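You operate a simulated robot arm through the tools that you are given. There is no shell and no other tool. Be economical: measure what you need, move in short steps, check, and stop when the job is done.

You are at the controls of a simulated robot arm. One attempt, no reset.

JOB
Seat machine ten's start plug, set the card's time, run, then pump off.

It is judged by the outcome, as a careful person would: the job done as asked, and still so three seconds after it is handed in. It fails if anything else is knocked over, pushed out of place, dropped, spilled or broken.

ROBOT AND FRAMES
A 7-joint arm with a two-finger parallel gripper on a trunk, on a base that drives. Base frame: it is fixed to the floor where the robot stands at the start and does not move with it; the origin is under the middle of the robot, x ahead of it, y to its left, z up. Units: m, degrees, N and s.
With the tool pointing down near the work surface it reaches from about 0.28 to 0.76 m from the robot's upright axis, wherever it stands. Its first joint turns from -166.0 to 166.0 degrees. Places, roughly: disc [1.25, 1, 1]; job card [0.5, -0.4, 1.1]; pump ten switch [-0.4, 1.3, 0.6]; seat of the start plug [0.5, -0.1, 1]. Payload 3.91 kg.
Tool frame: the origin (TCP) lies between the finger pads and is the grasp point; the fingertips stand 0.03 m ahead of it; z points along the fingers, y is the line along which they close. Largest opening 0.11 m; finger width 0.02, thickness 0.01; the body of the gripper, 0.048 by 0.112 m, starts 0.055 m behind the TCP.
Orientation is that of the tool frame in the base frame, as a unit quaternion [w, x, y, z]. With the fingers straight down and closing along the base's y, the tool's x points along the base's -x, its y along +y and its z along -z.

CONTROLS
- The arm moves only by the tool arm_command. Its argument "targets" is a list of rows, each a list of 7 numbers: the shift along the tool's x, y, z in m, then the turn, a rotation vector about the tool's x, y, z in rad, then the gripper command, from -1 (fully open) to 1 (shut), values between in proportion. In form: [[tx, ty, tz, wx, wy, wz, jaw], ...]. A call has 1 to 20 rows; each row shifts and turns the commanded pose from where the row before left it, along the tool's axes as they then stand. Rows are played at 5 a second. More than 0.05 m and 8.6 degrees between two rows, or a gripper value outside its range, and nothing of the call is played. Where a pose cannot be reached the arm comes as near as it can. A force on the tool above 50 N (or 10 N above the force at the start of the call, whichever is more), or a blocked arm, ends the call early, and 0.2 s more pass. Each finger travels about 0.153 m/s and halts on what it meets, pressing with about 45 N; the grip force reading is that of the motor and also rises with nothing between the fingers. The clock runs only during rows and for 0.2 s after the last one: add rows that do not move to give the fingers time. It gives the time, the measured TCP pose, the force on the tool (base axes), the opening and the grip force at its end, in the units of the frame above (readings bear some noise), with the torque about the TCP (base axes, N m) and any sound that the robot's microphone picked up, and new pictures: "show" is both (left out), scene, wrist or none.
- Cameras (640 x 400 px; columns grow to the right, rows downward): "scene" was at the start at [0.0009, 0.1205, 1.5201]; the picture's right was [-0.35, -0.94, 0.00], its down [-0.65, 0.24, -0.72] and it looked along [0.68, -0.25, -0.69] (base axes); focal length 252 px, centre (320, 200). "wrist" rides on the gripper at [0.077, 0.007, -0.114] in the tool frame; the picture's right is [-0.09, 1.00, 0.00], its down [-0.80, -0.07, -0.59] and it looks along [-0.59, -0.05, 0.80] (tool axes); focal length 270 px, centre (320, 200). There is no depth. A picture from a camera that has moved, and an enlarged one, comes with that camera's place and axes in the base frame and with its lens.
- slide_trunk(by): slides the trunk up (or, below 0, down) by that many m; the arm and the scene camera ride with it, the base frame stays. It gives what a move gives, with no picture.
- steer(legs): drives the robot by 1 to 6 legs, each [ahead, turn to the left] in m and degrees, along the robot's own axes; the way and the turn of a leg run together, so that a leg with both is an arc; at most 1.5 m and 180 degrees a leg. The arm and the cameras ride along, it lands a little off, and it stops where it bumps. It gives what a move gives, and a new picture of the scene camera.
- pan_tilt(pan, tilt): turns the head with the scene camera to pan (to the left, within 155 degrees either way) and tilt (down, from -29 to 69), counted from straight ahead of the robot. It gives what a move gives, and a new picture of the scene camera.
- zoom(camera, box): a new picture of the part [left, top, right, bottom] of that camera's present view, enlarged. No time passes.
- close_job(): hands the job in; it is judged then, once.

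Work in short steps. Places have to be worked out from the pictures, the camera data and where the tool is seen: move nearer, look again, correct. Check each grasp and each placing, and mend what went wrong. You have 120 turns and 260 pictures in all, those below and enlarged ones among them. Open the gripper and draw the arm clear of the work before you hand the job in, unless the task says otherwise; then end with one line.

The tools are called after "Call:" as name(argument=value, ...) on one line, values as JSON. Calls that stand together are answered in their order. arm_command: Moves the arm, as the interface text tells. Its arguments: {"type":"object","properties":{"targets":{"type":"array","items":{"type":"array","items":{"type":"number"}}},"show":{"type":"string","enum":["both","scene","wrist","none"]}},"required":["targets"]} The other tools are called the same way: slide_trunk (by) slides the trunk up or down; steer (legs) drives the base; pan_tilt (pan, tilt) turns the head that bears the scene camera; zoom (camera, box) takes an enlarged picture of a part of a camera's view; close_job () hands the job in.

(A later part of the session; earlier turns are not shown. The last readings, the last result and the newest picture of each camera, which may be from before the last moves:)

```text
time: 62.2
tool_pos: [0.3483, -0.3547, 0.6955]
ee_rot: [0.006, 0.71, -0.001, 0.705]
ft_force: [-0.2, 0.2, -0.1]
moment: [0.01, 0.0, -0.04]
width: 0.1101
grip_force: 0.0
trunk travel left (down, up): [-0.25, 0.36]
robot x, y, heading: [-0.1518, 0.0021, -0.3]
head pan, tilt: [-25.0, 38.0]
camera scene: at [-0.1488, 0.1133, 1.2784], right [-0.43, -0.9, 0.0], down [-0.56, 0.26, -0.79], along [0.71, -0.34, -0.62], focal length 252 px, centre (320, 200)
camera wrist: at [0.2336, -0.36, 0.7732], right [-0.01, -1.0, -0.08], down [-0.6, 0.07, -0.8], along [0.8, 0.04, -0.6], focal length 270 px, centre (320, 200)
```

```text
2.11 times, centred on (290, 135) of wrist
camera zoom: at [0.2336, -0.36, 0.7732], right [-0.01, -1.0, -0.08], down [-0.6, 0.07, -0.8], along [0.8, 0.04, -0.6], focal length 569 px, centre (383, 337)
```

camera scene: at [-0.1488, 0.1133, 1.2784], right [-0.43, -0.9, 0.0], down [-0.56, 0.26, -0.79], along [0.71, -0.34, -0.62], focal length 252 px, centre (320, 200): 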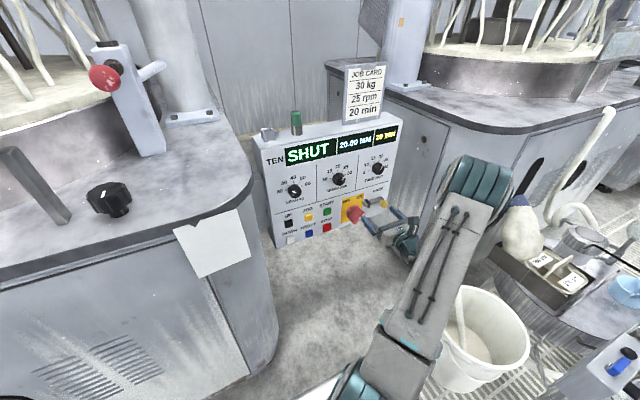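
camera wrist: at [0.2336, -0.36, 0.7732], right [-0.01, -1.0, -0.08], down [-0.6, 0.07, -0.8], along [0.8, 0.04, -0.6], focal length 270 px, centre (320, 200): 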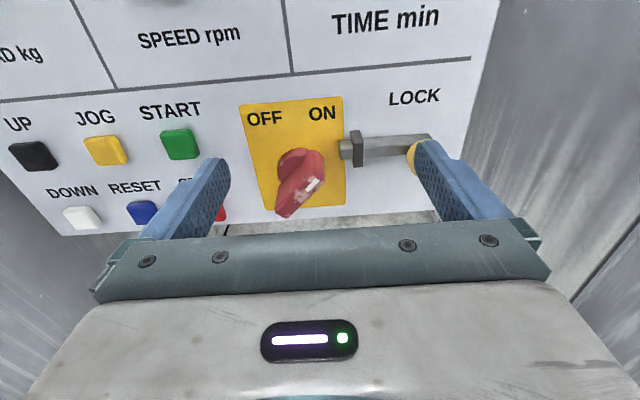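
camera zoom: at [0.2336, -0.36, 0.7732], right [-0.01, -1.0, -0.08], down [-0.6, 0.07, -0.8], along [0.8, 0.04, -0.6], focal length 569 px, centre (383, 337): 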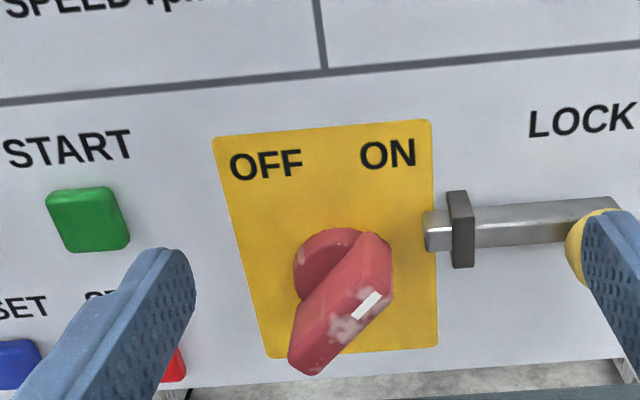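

The paddle's white mark points to ON and the lock bolt is drawn back, so only START is needed to run. START is near (0.49, -0.218, 0.66). I'll close the fingers and line up in front of it.

Call:
arm_command(targets=[[-0.01, -0.045, 0, 0, 0, 0, 0.2], [-0.01, -0.045, 0, 0, 0, 0, 1], [-0.013, -0.045, 0, 0, 0, 0, 1], [0, 0, 0.04, 0, 0, 0, 1], [0, 0, 0, 0, 0, 0, 1]])

Call:
zoom(camera="wrist", box=[220, 40, 420, 230])

Call:
zoom(camera="scene", box=[250, 140, 410, 260])

```text
time: 63.4
tool_pos: [0.3909, -0.2251, 0.6606]
ee_rot: [0.004, 0.709, 0.0, 0.705]
ft_force: [-0.3, 0.5, -0.6]
moment: [-0.01, -0.02, -0.01]
width: 0.0001
grip_force: 37.5
trunk travel left (down, up): [-0.25, 0.36]
robot x, y, heading: [-0.1489, 0.003, -0.2]
head pan, tilt: [-25.0, 38.0]
camera scene: at [-0.1488, 0.1134, 1.2783], right [-0.43, -0.9, 0.0], down [-0.56, 0.26, -0.79], along [0.71, -0.34, -0.62], focal length 252 px, centre (320, 200)
camera wrist: at [0.2766, -0.2291, 0.7377], right [-0.01, -1.0, -0.08], down [-0.6, 0.07, -0.8], along [0.8, 0.04, -0.6], focal length 270 px, centre (320, 200)
```

scene: 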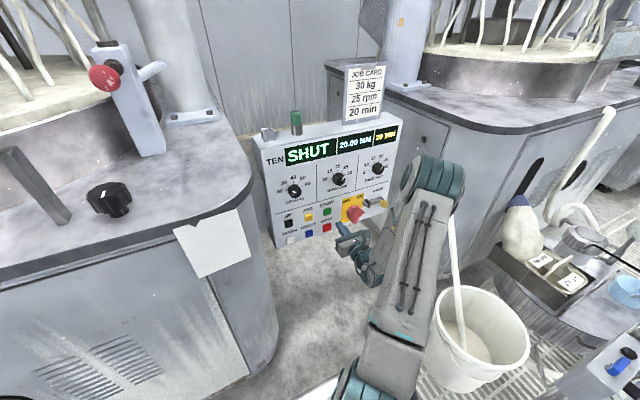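
wrist: 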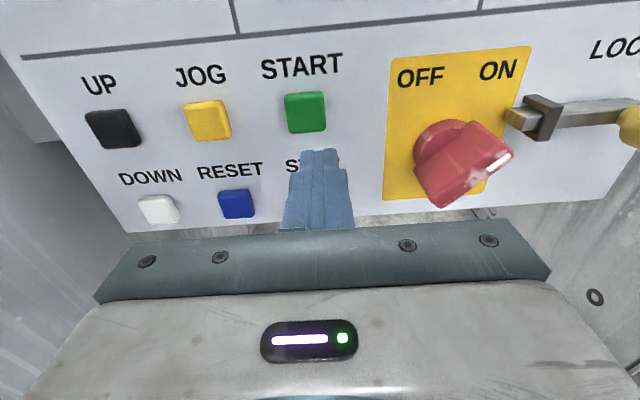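

```text
2.11 times, centred on (320, 135) of wrist
camera zoom: at [0.2766, -0.2291, 0.7377], right [-0.01, -1.0, -0.08], down [-0.6, 0.07, -0.8], along [0.8, 0.04, -0.6], focal length 569 px, centre (320, 337)
```

zoom: 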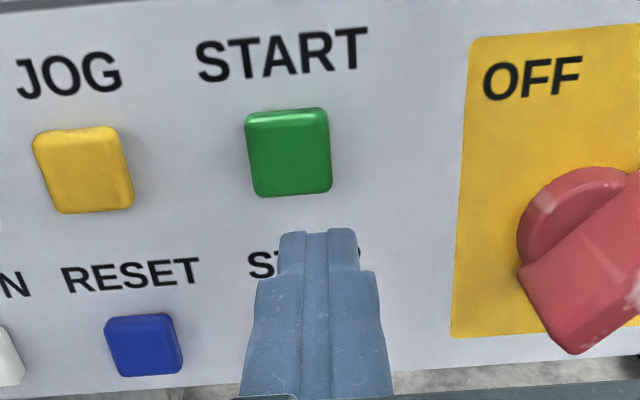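

```text
3.33 times, centred on (330, 200) of scene
camera zoom: at [-0.1488, 0.1134, 1.2783], right [-0.43, -0.9, 0.0], down [-0.56, 0.26, -0.79], along [0.71, -0.34, -0.62], focal length 842 px, centre (287, 200)
```

zoom: 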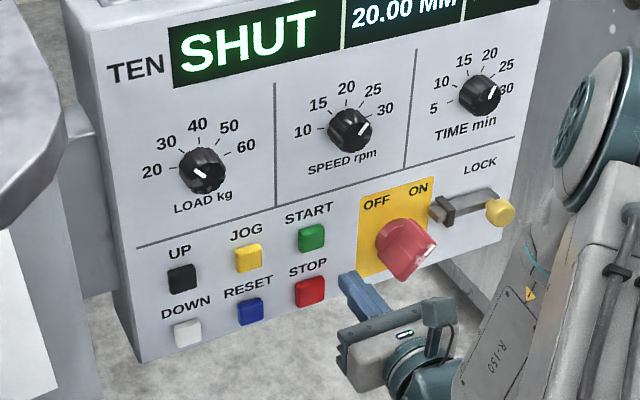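

START is 11 mm to the left and 5 mm above the tool axis. I'll correct, then advance to just short of it.

Call:
arm_command(targets=[[0.0055, -0.0115, 0, 0, 0, 0, 1], [0, 0, 0.03, 0, 0, 0, 1], [0, 0, 0.02, 0, 0, 0, 1], [0, 0, 0, 0, 0, 0, 1]], show="wrist")

Call:
zoom(camera="wrist", box=[220, 60, 420, 250])

Call:
zoom(camera="scene", box=[270, 180, 390, 260])

```text
time: 64.4
tool_pos: [0.4397, -0.2105, 0.6632]
ee_rot: [0.005, 0.709, 0.0, 0.705]
ft_force: [-0.5, 0.2, -0.7]
moment: [-0.01, 0.01, -0.01]
width: 0.0
grip_force: 37.6
trunk travel left (down, up): [-0.25, 0.36]
robot x, y, heading: [-0.1561, -0.0009, -0.3]
head pan, tilt: [-25.0, 38.0]
camera wrist: at [0.3243, -0.2158, 0.7403], right [-0.01, -1.0, -0.08], down [-0.6, 0.07, -0.8], along [0.8, 0.04, -0.6], focal length 270 px, centre (320, 200)
```

wrist: 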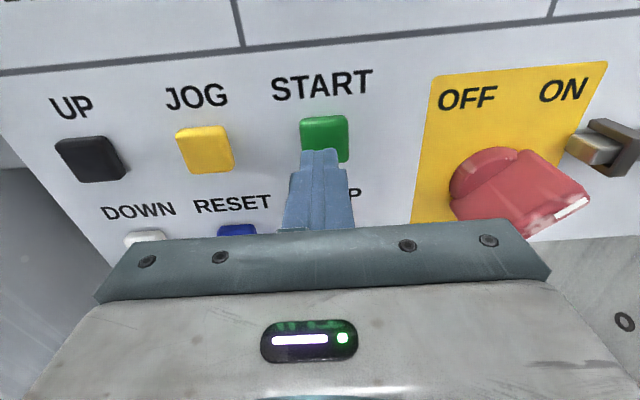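

```text
2.11 times, centred on (320, 155) of wrist
camera zoom: at [0.3243, -0.2158, 0.7403], right [-0.01, -1.0, -0.08], down [-0.6, 0.07, -0.8], along [0.8, 0.04, -0.6], focal length 569 px, centre (320, 295)
```

zoom: 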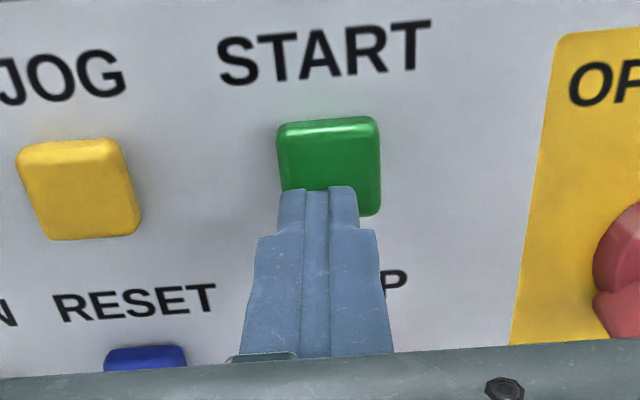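

```text
5.00 times, centred on (330, 220) of scene
camera zoom: at [-0.1488, 0.1134, 1.2783], right [-0.43, -0.9, 0.0], down [-0.56, 0.26, -0.79], along [0.71, -0.34, -0.62], focal length 1263 px, centre (270, 100)
```

zoom: 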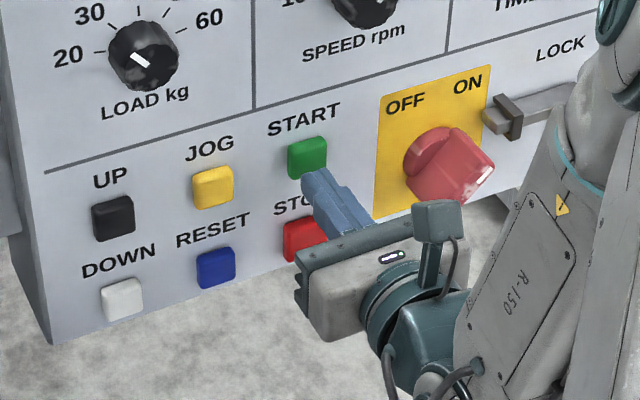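

The fingers are almost on it; a trim of 3 mm right and 4 mm up centres them. Then I'll press in small steps.

Call:
arm_command(targets=[[0.004, 0.003, 0, 0, 0, 0, 1], [0, 0, 0.008, 0, 0, 0, 1], [0, 0, 0.005, 0, 0, 0, 1], [0, 0, 0.004, 0, 0, 0, 1], [0, 0, 0.004, 0, 0, 0, 1], [0, 0, 0, 0, 0, 0, 1]])

Call:
zoom(camera="scene", box=[250, 110, 410, 250])

```text
time: 65.8
tool_pos: [0.4568, -0.2144, 0.6684]
ee_rot: [0.004, 0.71, 0.0, 0.704]
ft_force: [-35.9, 3.0, -2.2]
moment: [-0.04, -0.06, 0.16]
width: 0.0
grip_force: 37.6
trunk travel left (down, up): [-0.25, 0.36]
robot x, y, heading: [-0.1514, 0.0042, -0.3]
head pan, tilt: [-25.0, 38.0]
heard: click
camera scene: at [-0.1518, 0.1137, 1.2782], right [-0.43, -0.9, 0.0], down [-0.55, 0.26, -0.79], along [0.71, -0.34, -0.61], focal length 252 px, centre (320, 200)
camera wrist: at [0.3427, -0.219, 0.7454], right [-0.01, -1.0, -0.08], down [-0.6, 0.07, -0.8], along [0.8, 0.04, -0.6], focal length 270 px, centre (320, 200)
```

scene: 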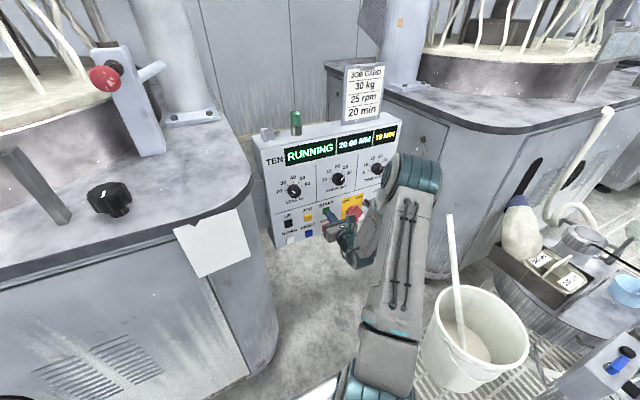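
wrist: 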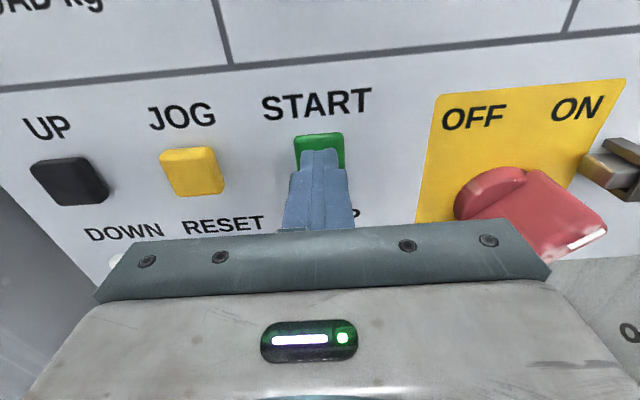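

```text
2.86 times, centred on (330, 180) of scene
camera zoom: at [-0.1518, 0.1137, 1.2782], right [-0.43, -0.9, 0.0], down [-0.55, 0.26, -0.79], along [0.71, -0.34, -0.61], focal length 722 px, centre (291, 257)
```

zoom: 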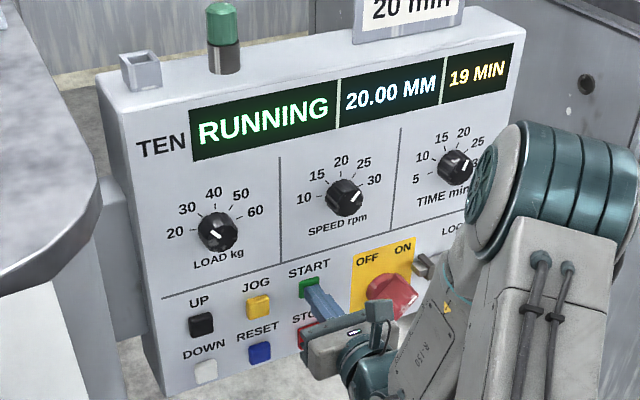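

It reads RUNNING and counts down from 20. Slurry is wanted during the run, so I'll let the run finish before the pump goes off. I'll withdraw from the button now.

Call:
arm_command(targets=[[0, 0, -0.02, 0, 0, 0, 1], [0, 0, -0.04, 0, 0, 0, 1], [0, 0, -0.04, 0, 0, 0, 1], [0.02, 0, -0.04, 0, 0, 0, 1], [0.03, 0, -0.03, 0, 0, 0, 1], [0.03, 0, 0, 0, 0, 0, 1], [0.03, 0, 0, 0, 0, 0, 1]], show="scene")

Call:
zoom(camera="scene", box=[250, 110, 410, 250])

```text
time: 67.4
tool_pos: [0.2975, -0.2155, 0.7764]
ee_rot: [0.004, 0.71, 0.001, 0.705]
ft_force: [-0.2, -0.1, -0.2]
moment: [-0.02, -0.02, 0.0]
width: 0.0
grip_force: 37.6
out of reach, approached as far as the arm can: row 7
trunk travel left (down, up): [-0.25, 0.36]
robot x, y, heading: [-0.1505, -0.0026, -0.2]
head pan, tilt: [-25.0, 38.0]
camera scene: at [-0.1487, 0.1133, 1.2783], right [-0.43, -0.9, 0.0], down [-0.56, 0.26, -0.79], along [0.71, -0.34, -0.62], focal length 252 px, centre (320, 200)
```

scene: 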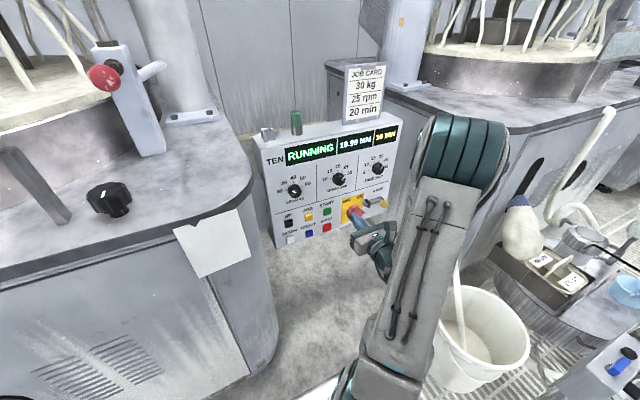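

```text
2.86 times, centred on (330, 180) of scene
camera zoom: at [-0.1487, 0.1133, 1.2783], right [-0.43, -0.9, 0.0], down [-0.56, 0.26, -0.79], along [0.71, -0.34, -0.62], focal length 722 px, centre (291, 257)
```

zoom: 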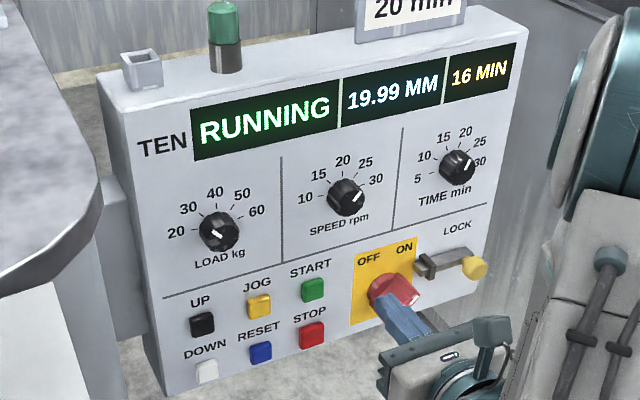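

The timer runs about two minutes a second. While it finishes, I'll look at pump ten's unit.

Call:
pan_tilt(pan=105, tilt=35)

Call:
zoom(camera="scene", box=[250, 180, 450, 340])

```text
time: 69.5
tool_pos: [0.2961, -0.2154, 0.7772]
ee_rot: [0.004, 0.709, 0.0, 0.705]
ft_force: [0.1, 0.6, 0.6]
moment: [0.02, -0.02, -0.04]
width: 0.0
grip_force: 37.8
trunk travel left (down, up): [-0.25, 0.36]
robot x, y, heading: [-0.1528, -0.0008, -0.4]
head pan, tilt: [105.0, 35.0]
camera scene: at [-0.2493, 0.2355, 1.2829], right [0.97, 0.25, 0.0], down [0.15, -0.55, -0.82], along [-0.21, 0.79, -0.57], focal length 252 px, centre (320, 200)
```

scene: 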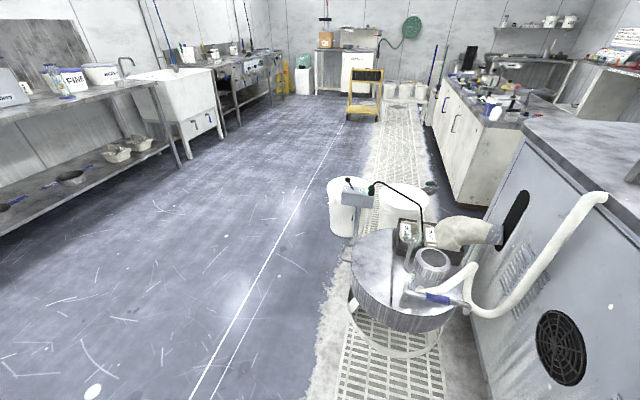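

```text
2.50 times, centred on (350, 260) of scene
camera zoom: at [-0.2493, 0.2355, 1.2829], right [0.97, 0.25, 0.0], down [0.15, -0.55, -0.82], along [-0.21, 0.79, -0.57], focal length 631 px, centre (245, 50)
```

zoom: 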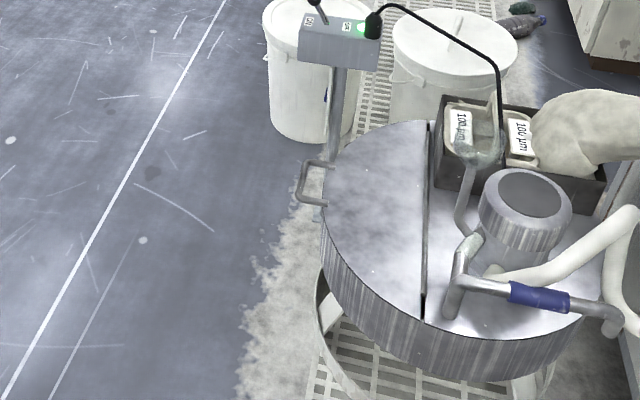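

Call:
zoom(camera="scene", box=[330, 165, 400, 215])

Call:
pan_tilt(pan=-25, tilt=38)

Call:
zoom(camera="scene", box=[250, 110, 410, 250])

```text
8.00 times, centred on (365, 190) of scene
camera zoom: at [-0.2493, 0.2355, 1.2829], right [0.97, 0.25, 0.0], down [0.15, -0.55, -0.82], along [-0.21, 0.79, -0.57], focal length 2020 px, centre (-40, 280)
```

zoom: 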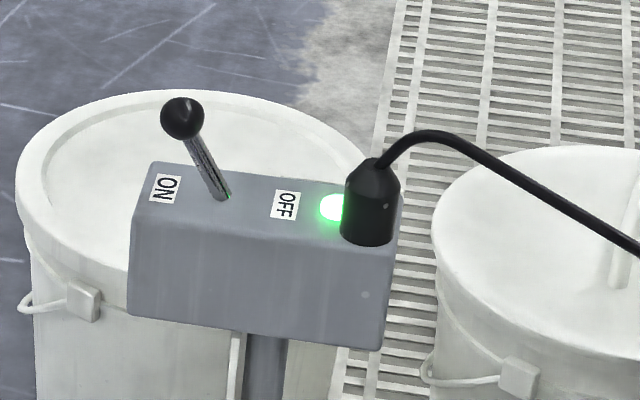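

```text
time: 71.6
tool_pos: [0.2973, -0.2159, 0.777]
ee_rot: [0.005, 0.709, 0.0, 0.705]
ft_force: [-0.3, 0.5, -0.3]
moment: [0.0, 0.04, -0.01]
width: 0.0001
grip_force: 37.7
trunk travel left (down, up): [-0.25, 0.36]
robot x, y, heading: [-0.1527, -0.0034, -0.4]
head pan, tilt: [-25.0, 38.0]
camera scene: at [-0.1489, 0.1135, 1.2783], right [-0.43, -0.9, 0.0], down [-0.56, 0.26, -0.79], along [0.71, -0.34, -0.62], focal length 252 px, centre (320, 200)
```

scene: 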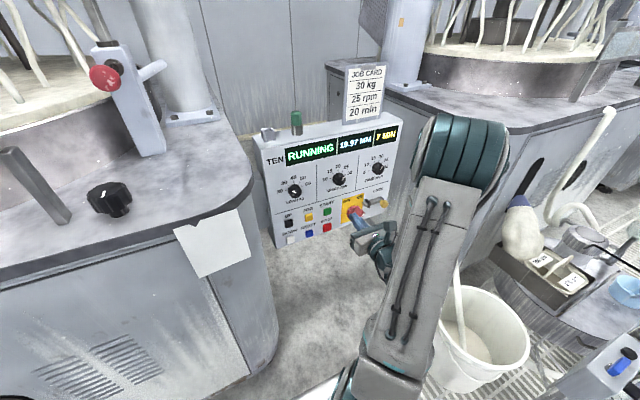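

```text
2.86 times, centred on (330, 180) of scene
camera zoom: at [-0.1489, 0.1135, 1.2783], right [-0.43, -0.9, 0.0], down [-0.56, 0.26, -0.79], along [0.71, -0.34, -0.62], focal length 722 px, centre (291, 257)
```

zoom: 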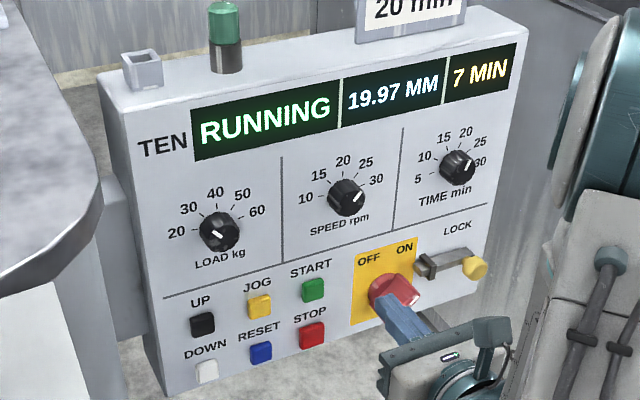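

There are 7 minutes left. The pump lever leans to ON on one side and OFF is toward +x. While waiting I'll roll the wrist back.

Call:
arm_command(targets=[[0, 0, 0, 0, 0, -0.15, 1], [0, 0, 0, 0, 0, -0.15, 1], [0, 0, 0, 0, 0, -0.15, 1], [0, 0, 0, 0, 0, -0.15, 1], [0, 0, 0, 0, 0, -0.15, 1], [0, 0, 0, 0, 0, -0.15, 1], [0, 0, 0, 0, 0, -0.15, 1], [0, 0, 0, 0, 0, -0.15, 1], [0, 0, 0, 0, 0, -0.15, 1], [0, 0, 0, 0, 0, -0.15, 1], [0, 0, 0, 0, 0, -0.15, 1], [0, 0, 0, 0, 0, -0.15, 1], [0, 0, 0, 0, 0, -0.15, 1], [0, 0, 0, 0, 0, -0.15, 1], [0, 0, 0, 0, 0, -0.15, 1], [0, 0, 0, 0, 0, -0.15, 1], [0, 0, 0, 0, 0, -0.15, 1], [0, 0, 0, 0, 0, -0.15, 1], [0, 0, 0, 0, 0, -0.15, 1], [0, 0, 0, 0, 0, -0.15, 1]], show="scene")

Call:
zoom(camera="scene", box=[250, 110, 410, 250])

```text
time: 75.8
tool_pos: [0.2946, -0.2175, 0.7771]
ee_rot: [0.704, 0.05, 0.707, 0.045]
ft_force: [0.3, -0.1, -0.2]
moment: [0.01, -0.02, 0.0]
width: 0.0
grip_force: 37.4
trunk travel left (down, up): [-0.25, 0.36]
robot x, y, heading: [-0.1528, 0.0005, -0.3]
head pan, tilt: [-25.0, 38.0]
camera scene: at [-0.1489, 0.1135, 1.2783], right [-0.43, -0.9, 0.0], down [-0.56, 0.26, -0.79], along [0.71, -0.34, -0.62], focal length 252 px, centre (320, 200)
```

scene: 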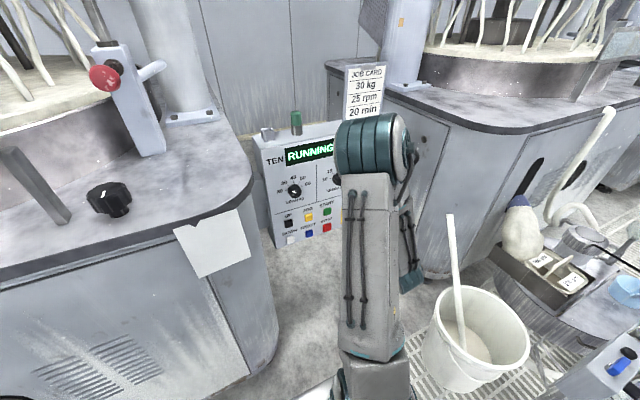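

```text
2.86 times, centred on (330, 180) of scene
camera zoom: at [-0.1489, 0.1135, 1.2783], right [-0.43, -0.9, 0.0], down [-0.56, 0.26, -0.79], along [0.71, -0.34, -0.62], focal length 722 px, centre (291, 257)
```

zoom: 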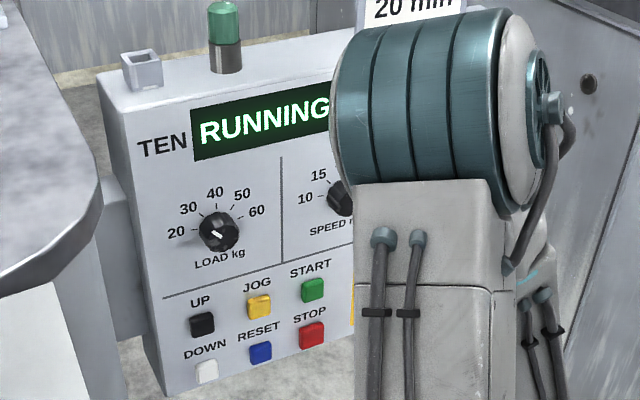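

Still RUNNING, with the time part hidden by the arm. I'll finish the roll and pitch the tool back to straight down.

Call:
arm_command(targets=[[0, 0, 0, 0, 0, -0.136, 1], [0, 0, 0, 0, 0.1428, 0, 1], [0, 0, 0, 0, 0.1428, 0, 1], [0, 0, 0, 0, 0.1428, 0, 1], [0, 0, 0, 0, 0.1428, 0, 1], [0, 0, 0, 0, 0.1428, 0, 1], [0, 0, 0, 0, 0.1428, 0, 1], [0, 0, 0, 0, 0.1428, 0, 1], [0, 0, 0, 0, 0.1428, 0, 1], [0, 0, 0, 0, 0.1428, 0, 1], [0, 0, 0, 0, 0.1428, 0, 1], [0, 0, 0, 0, 0.1428, 0, 1], [0, 0, 0, 0, 0, 0, 1]], show="scene")

Call:
zoom(camera="scene", box=[250, 110, 410, 250])

```text
time: 78.6
tool_pos: [0.2955, -0.2165, 0.778]
ee_rot: [-0.004, 0.005, 1.0, 0.0]
ft_force: [-0.5, -1.3, -0.8]
moment: [-0.03, -0.04, 0.0]
width: 0.0
grip_force: 38.1
trunk travel left (down, up): [-0.25, 0.36]
robot x, y, heading: [-0.1485, 0.0013, -0.3]
head pan, tilt: [-25.0, 38.0]
camera scene: at [-0.1487, 0.1135, 1.2783], right [-0.43, -0.9, 0.0], down [-0.56, 0.26, -0.79], along [0.71, -0.34, -0.62], focal length 252 px, centre (320, 200)
```

scene: 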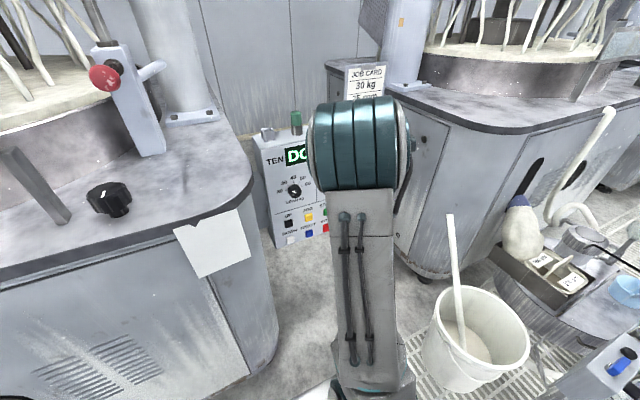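

```text
2.86 times, centred on (330, 180) of scene
camera zoom: at [-0.1487, 0.1135, 1.2783], right [-0.43, -0.9, 0.0], down [-0.56, 0.26, -0.79], along [0.71, -0.34, -0.62], focal length 722 px, centre (291, 257)
```

zoom: 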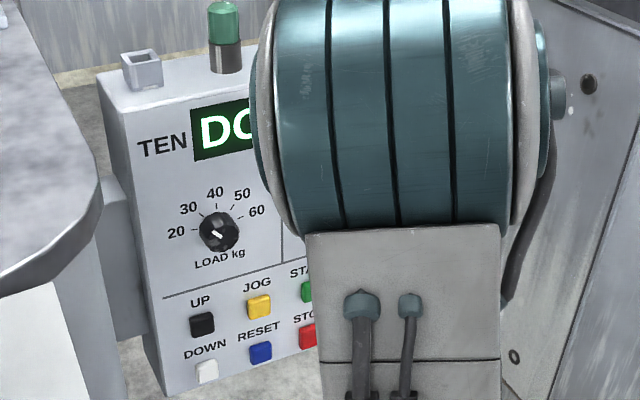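

The display has changed to DONE, so the run is finished. Pump ten's box top is near (-0.36, 1.27, 0.635), with the lever ball near (-0.39, 1.26, 0.68) leaning to -x at ON. I'll raise the trunk a little and drive round by the clear aisle to about (-0.95, 1.15), facing +x.

Call:
slide_trunk(by=0.15)

Call:
steer(legs=[[-0.8, 0]])

Call:
zoom(camera="scene", box=[200, 50, 440, 250])

```text
time: 80.4
tool_pos: [0.2955, -0.2178, 0.9284]
ee_rot: [-0.002, 0.005, 1.0, 0.001]
ft_force: [0.5, -0.8, 0.6]
moment: [0.01, -0.04, 0.01]
width: 0.0
grip_force: 36.8
trunk travel left (down, up): [-0.4, 0.21]
robot x, y, heading: [-0.1509, 0.003, -0.3]
head pan, tilt: [-25.0, 38.0]
```

```text
time: 84.6
tool_pos: [-0.494, -0.2143, 0.9272]
ee_rot: [-0.002, 0.005, 1.0, 0.001]
ft_force: [0.5, 0.8, 0.7]
moment: [-0.03, -0.01, -0.02]
width: 0.0001
grip_force: 38.0
trunk travel left (down, up): [-0.4, 0.21]
robot x, y, heading: [-0.942, 0.0044, -0.7]
head pan, tilt: [-25.0, 38.0]
camera scene: at [-0.9378, 0.1182, 1.4283], right [-0.43, -0.9, 0.0], down [-0.56, 0.26, -0.79], along [0.71, -0.34, -0.62], focal length 252 px, centre (320, 200)
```

scene: 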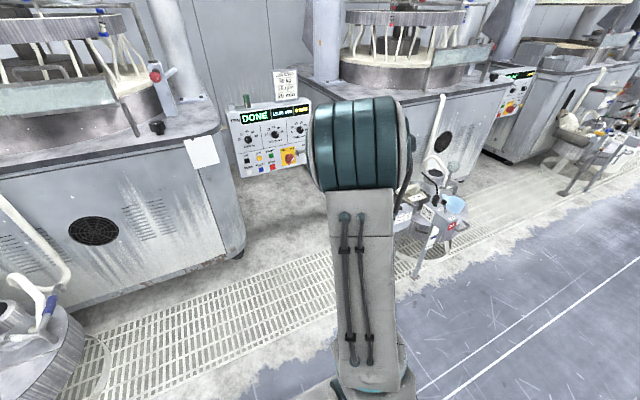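

```text
2.00 times, centred on (320, 150) of scene
camera zoom: at [-0.9378, 0.1182, 1.4283], right [-0.43, -0.9, 0.0], down [-0.56, 0.26, -0.79], along [0.71, -0.34, -0.62], focal length 505 px, centre (320, 300)
```

zoom: 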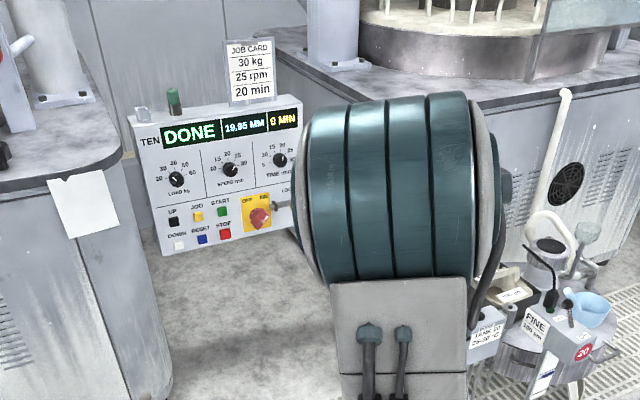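

It shows DONE, 0 MIN. I'll turn left and drive up beside pump ten.

Call:
steer(legs=[[0, 90], [1.13, 0]])

Call:
pan_tilt(pan=-75, tilt=40)

```text
time: 94.5
tool_pos: [-0.7631, 1.6192, 0.9275]
ee_rot: [0.002, 0.711, -0.703, 0.001]
ft_force: [-0.3, 0.5, -0.3]
moment: [0.01, 0.03, 0.0]
width: 0.0001
grip_force: 37.7
trunk travel left (down, up): [-0.4, 0.21]
robot x, y, heading: [-0.9691, 1.1698, 90.8]
head pan, tilt: [-25.0, 38.0]
camera scene: at [-1.0841, 1.167, 1.4283], right [0.91, -0.41, 0.0], down [-0.25, -0.56, -0.79], along [0.32, 0.72, -0.62], focal length 252 px, centre (320, 200)
```

scene: 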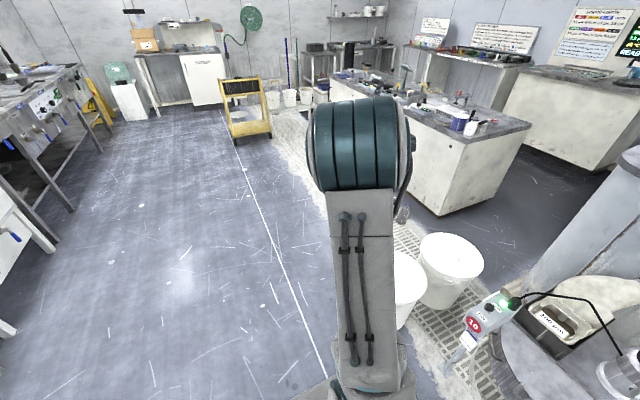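

```text
time: 95.6
tool_pos: [-0.7627, 1.6193, 0.9289]
ee_rot: [0.002, 0.712, -0.702, 0.002]
ft_force: [-0.5, -0.9, -0.8]
moment: [-0.05, -0.02, 0.0]
width: 0.0
grip_force: 37.9
trunk travel left (down, up): [-0.4, 0.21]
robot x, y, heading: [-0.97, 1.1681, 91.0]
head pan, tilt: [-75.0, 40.0]
camera scene: at [-1.0374, 1.1116, 1.4253], right [0.28, -0.96, 0.0], down [-0.62, -0.18, -0.77], along [0.74, 0.21, -0.64], focal length 252 px, centre (320, 200)
```

scene: 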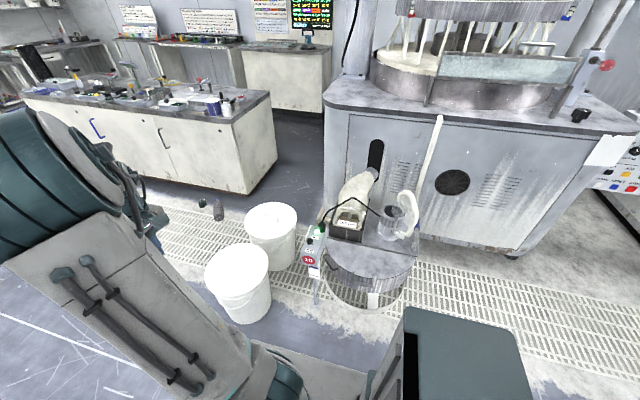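

Call:
zoom(camera="scene", box=[270, 190, 390, 310])

```text
3.33 times, centred on (330, 250) of scene
camera zoom: at [-1.0374, 1.1116, 1.4253], right [0.28, -0.96, 0.0], down [-0.62, -0.18, -0.77], along [0.74, 0.21, -0.64], focal length 842 px, centre (287, 33)
```

zoom: 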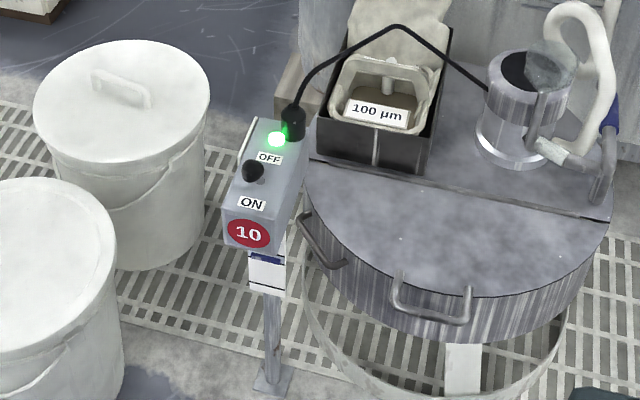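

Label 10, the green lamp and the lever on ON are all confirmed. I'll turn right to face it; the arm sweeps well above the bins.

Call:
steer(legs=[[0, -91]])

Call:
pan_tilt(pan=5, tilt=50)

```text
time: 100.0
tool_pos: [-0.5352, 0.9288, 0.9285]
ee_rot: [-0.002, 0.029, 1.0, 0.001]
ft_force: [-0.5, -0.7, 0.3]
moment: [0.02, -0.01, 0.03]
width: 0.0
grip_force: 37.4
trunk travel left (down, up): [-0.4, 0.21]
robot x, y, heading: [-0.972, 1.1673, -3.1]
head pan, tilt: [-75.0, 40.0]
camera scene: at [-1.0213, 1.2378, 1.4253], right [-0.98, -0.21, 0.0], down [-0.13, 0.63, -0.77], along [0.16, -0.75, -0.64], focal length 252 px, centre (320, 200)
```

scene: 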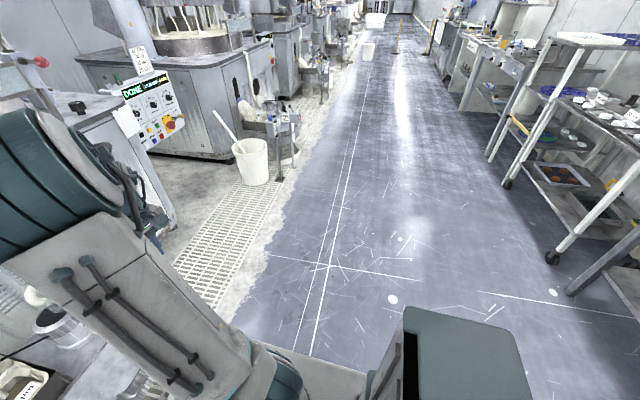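

```text
time: 101.5
tool_pos: [-0.5351, 0.9291, 0.9278]
ee_rot: [-0.003, 0.028, 1.0, 0.0]
ft_force: [0.1, 0.8, 0.5]
moment: [0.0, 0.01, -0.02]
width: 0.0
grip_force: 37.8
trunk travel left (down, up): [-0.4, 0.21]
robot x, y, heading: [-0.969, 1.1668, -3.1]
head pan, tilt: [5.0, 50.0]
camera scene: at [-0.9619, 1.3237, 1.4112], right [0.03, -1.0, 0.0], down [-0.77, -0.03, -0.64], along [0.64, 0.02, -0.77], focal length 252 px, centre (320, 200)
```

scene: 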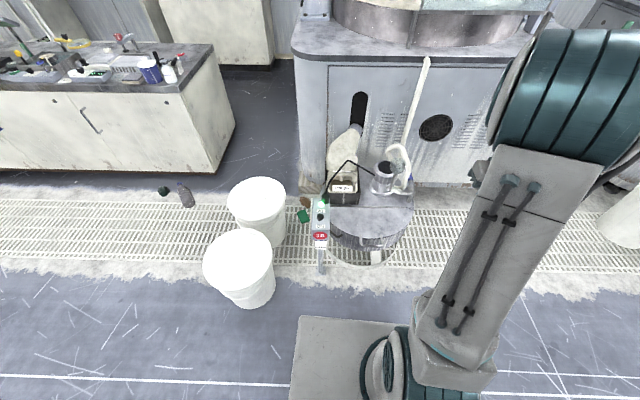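

The lever ball computes to about (-0.43, 1.33, 0.68). I'll bring the closed fingers to the robot's side of it, staying high.

Call:
arm_command(targets=[[0, 0.045, 0, 0, 0, 0, 1], [0, 0.045, 0, 0, 0, 0, 1], [0, 0.045, 0, 0, 0, 0, 1], [0, 0.045, 0, 0, 0, 0, 1], [0, 0.045, 0, 0, 0, 0, 1], [0, 0.045, 0, 0, 0, 0, 1], [0, 0.045, 0, 0, 0, 0, 1], [0, 0.045, 0, 0, 0, 0, 1], [0, 0.04, 0, 0, 0, 0, 1], [0, 0, 0.04, 0, 0, 0, 1], [0, 0, 0.04, 0, 0, 0, 1], [0, 0, 0, 0, 0, 0, 1]])

Call:
zoom(camera="scene", box=[260, 140, 400, 280])

Call:
zoom(camera="wrist", box=[220, 40, 420, 230])

```text
time: 104.1
tool_pos: [-0.5154, 1.33, 0.8471]
ee_rot: [-0.003, 0.028, 1.0, 0.0]
ft_force: [0.0, -0.2, -0.8]
moment: [0.01, 0.01, -0.01]
width: 0.0
grip_force: 37.8
trunk travel left (down, up): [-0.4, 0.21]
robot x, y, heading: [-0.9698, 1.1653, -3.2]
head pan, tilt: [5.0, 50.0]
camera scene: at [-0.9617, 1.324, 1.4111], right [0.03, -1.0, 0.0], down [-0.77, -0.03, -0.64], along [0.64, 0.02, -0.77], focal length 252 px, centre (320, 200)
camera wrist: at [-0.5911, 1.3415, 0.962], right [0.14, 0.99, 0.0], down [0.8, -0.12, 0.59], along [0.58, -0.09, -0.81], focal length 270 px, centre (320, 200)
```

scene: 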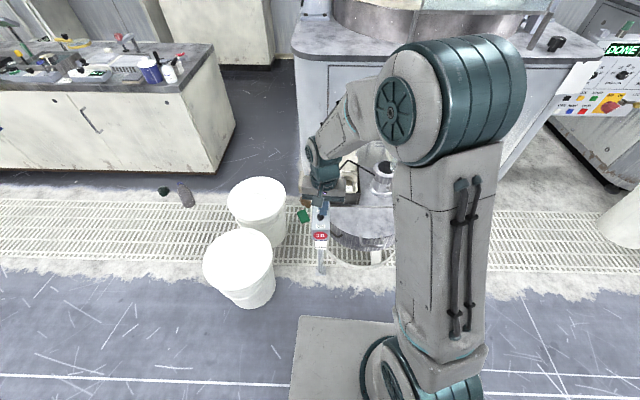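
wrist: 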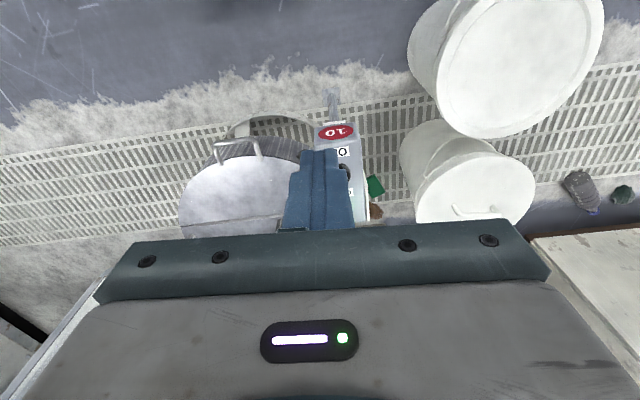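

```text
2.86 times, centred on (330, 210) of scene
camera zoom: at [-0.9617, 1.324, 1.4111], right [0.03, -1.0, 0.0], down [-0.77, -0.03, -0.64], along [0.64, 0.02, -0.77], focal length 722 px, centre (291, 171)
```

zoom: 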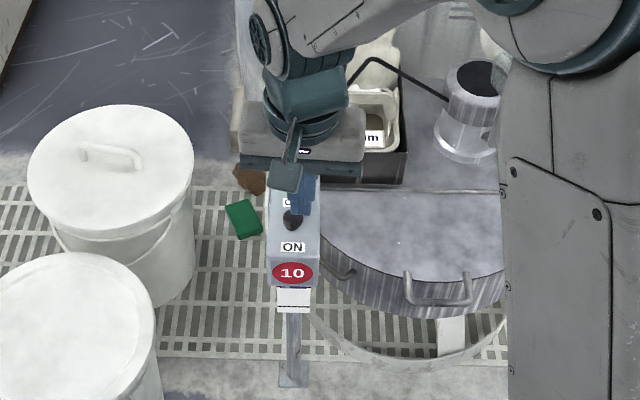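

```text
2.11 times, centred on (320, 135) of wrist
camera zoom: at [-0.5911, 1.3415, 0.962], right [0.14, 0.99, 0.0], down [0.8, -0.12, 0.59], along [0.58, -0.09, -0.81], focal length 569 px, centre (320, 337)
```

zoom: 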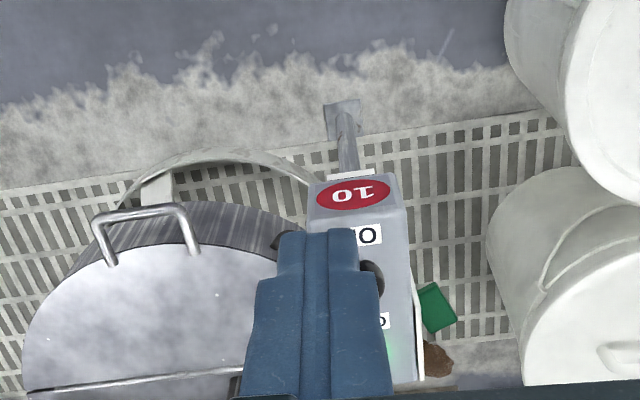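

The ball is near (-0.435, 1.343, 0.68) and the box front is near x = -0.463, so I am on the ON side with clearance. I'll shift 13 mm in y, back off slightly, and lower.

Call:
arm_command(targets=[[0.01, 0.012, 0, 0, 0, 0, 1], [0, 0, 0.04, 0, 0, 0, 1], [0, 0, 0.04, 0, 0, 0, 1], [0, 0, 0.04, 0, 0, 0, 1], [0, 0, 0.02, 0, 0, 0, 1], [0, 0, 0, 0, 0, 0, 1]])

Call:
zoom(camera="scene", box=[270, 160, 370, 260])

Call:
zoom(camera="wrist", box=[220, 60, 420, 250])

```text
time: 105.5
tool_pos: [-0.5246, 1.3425, 0.7084]
ee_rot: [-0.002, 0.03, 1.0, 0.001]
ft_force: [0.2, -0.2, -0.1]
moment: [-0.01, 0.01, 0.06]
width: 0.0
grip_force: 37.3
trunk travel left (down, up): [-0.4, 0.21]
robot x, y, heading: [-0.972, 1.1682, -3.2]
head pan, tilt: [5.0, 50.0]
camera scene: at [-0.9618, 1.324, 1.4111], right [0.03, -1.0, 0.0], down [-0.77, -0.03, -0.64], along [0.64, 0.02, -0.77], focal length 252 px, centre (320, 200)
camera wrist: at [-0.5997, 1.3543, 0.8238], right [0.14, 0.99, 0.0], down [0.8, -0.12, 0.59], along [0.58, -0.08, -0.81], focal length 270 px, centre (320, 200)
```

scene: 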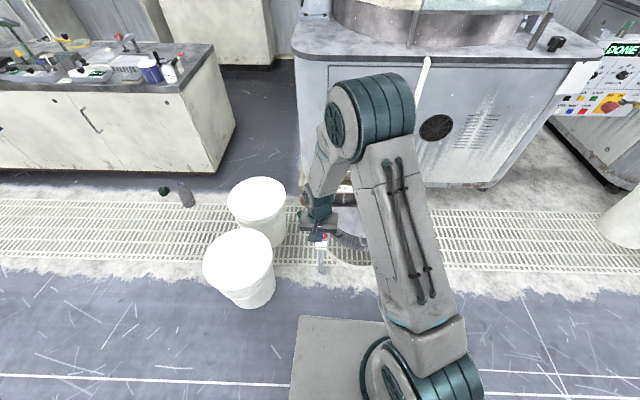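
wrist: 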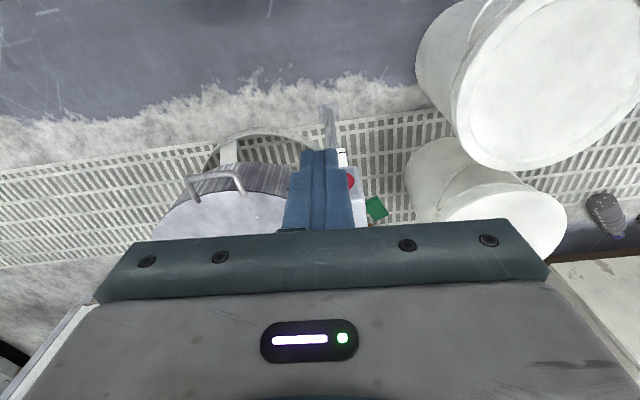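

```text
4.00 times, centred on (320, 210) of scene
camera zoom: at [-0.9618, 1.324, 1.4111], right [0.03, -1.0, 0.0], down [-0.77, -0.03, -0.64], along [0.64, 0.02, -0.77], focal length 1010 px, centre (320, 160)
```

zoom: 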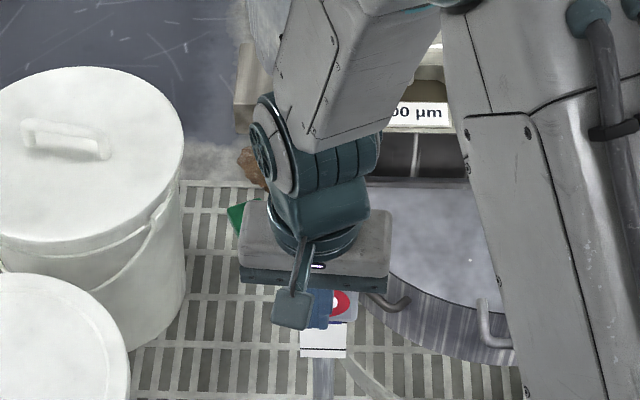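

```text
2.11 times, centred on (320, 155) of wrist
camera zoom: at [-0.5997, 1.3543, 0.8238], right [0.14, 0.99, 0.0], down [0.8, -0.12, 0.59], along [0.58, -0.08, -0.81], focal length 569 px, centre (320, 295)
```

zoom: 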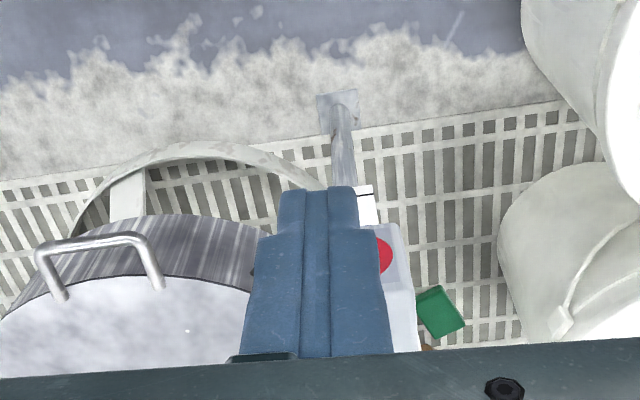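

The arm hides the lever here, but by geometry it lies about 6 mm more to +y. I'll trim, lower 12 mm so the tips overlap the ball, and start the push toward +x, watching force and sound.

Call:
arm_command(targets=[[0, 0.006, 0.012, 0, 0, 0, 1], [-0.03, 0, 0, 0, 0, 0, 1], [-0.015, 0, 0, 0, 0, 0, 1], [-0.01, 0, 0, 0, 0, 0, 1], [-0.01, 0, 0, 0, 0, 0, 1], [-0.01, 0, 0, 0, 0, 0, 1], [0, 0, 0, 0, 0, 0, 1]])

Call:
zoom(camera="wrist", box=[220, 60, 420, 250])

Call:
zoom(camera="scene", box=[270, 160, 370, 260])

```text
time: 107.1
tool_pos: [-0.4468, 1.3427, 0.6963]
ee_rot: [-0.004, 0.029, 1.0, 0.001]
ft_force: [0.3, 0.0, -0.6]
moment: [-0.04, 0.03, -0.01]
width: 0.0
grip_force: 37.9
trunk travel left (down, up): [-0.4, 0.21]
robot x, y, heading: [-0.9709, 1.1686, -3.0]
head pan, tilt: [5.0, 50.0]
camera scene: at [-0.9618, 1.3239, 1.4111], right [0.03, -1.0, 0.0], down [-0.77, -0.03, -0.64], along [0.64, 0.02, -0.77], focal length 252 px, centre (320, 200)
camera wrist: at [-0.5229, 1.3545, 0.8109], right [0.14, 0.99, 0.0], down [0.8, -0.12, 0.59], along [0.58, -0.08, -0.81], focal length 270 px, centre (320, 200)
```

scene: 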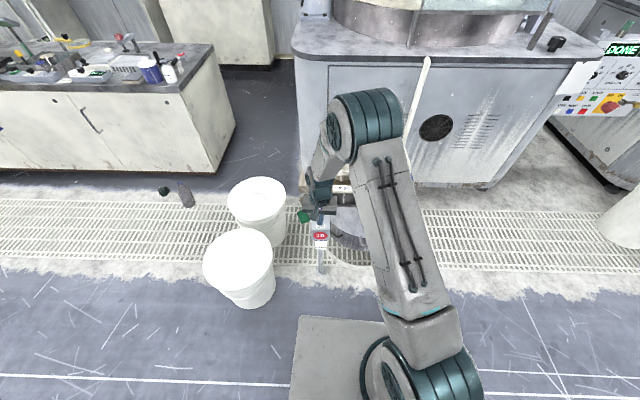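
wrist: 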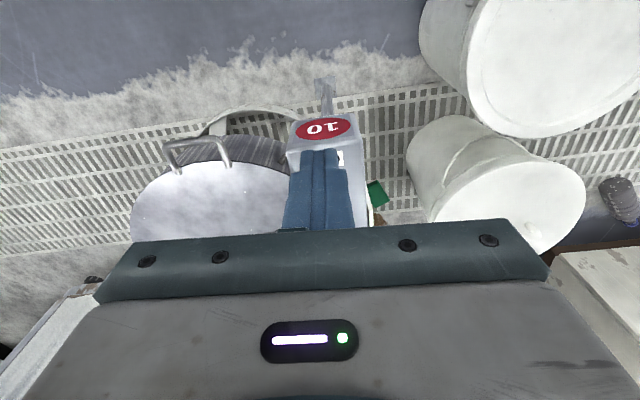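

```text
2.11 times, centred on (320, 155) of wrist
camera zoom: at [-0.5229, 1.3545, 0.8109], right [0.14, 0.99, 0.0], down [0.8, -0.12, 0.59], along [0.58, -0.08, -0.81], focal length 569 px, centre (320, 295)
```

zoom: 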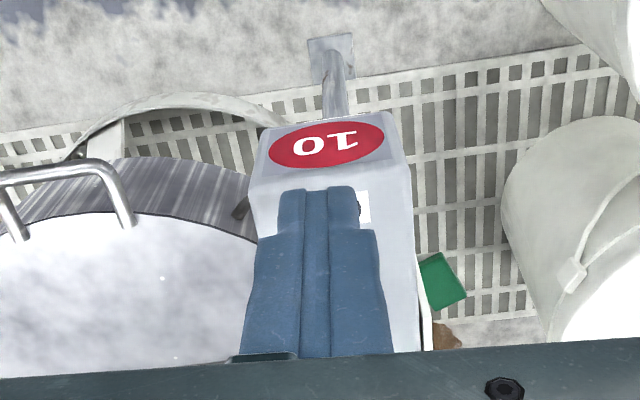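

```text
4.00 times, centred on (320, 210) of scene
camera zoom: at [-0.9618, 1.3239, 1.4111], right [0.03, -1.0, 0.0], down [-0.77, -0.03, -0.64], along [0.64, 0.02, -0.77], focal length 1010 px, centre (320, 160)
```

zoom: 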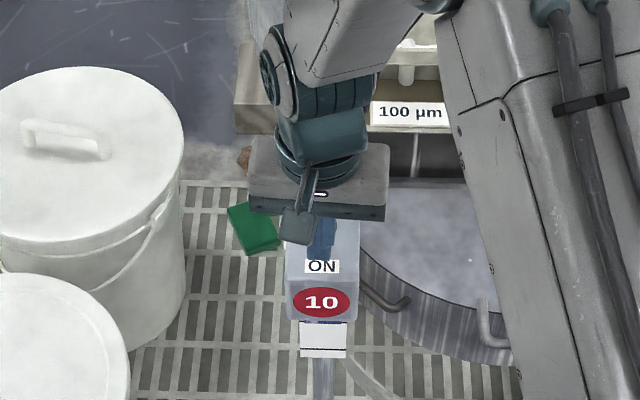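

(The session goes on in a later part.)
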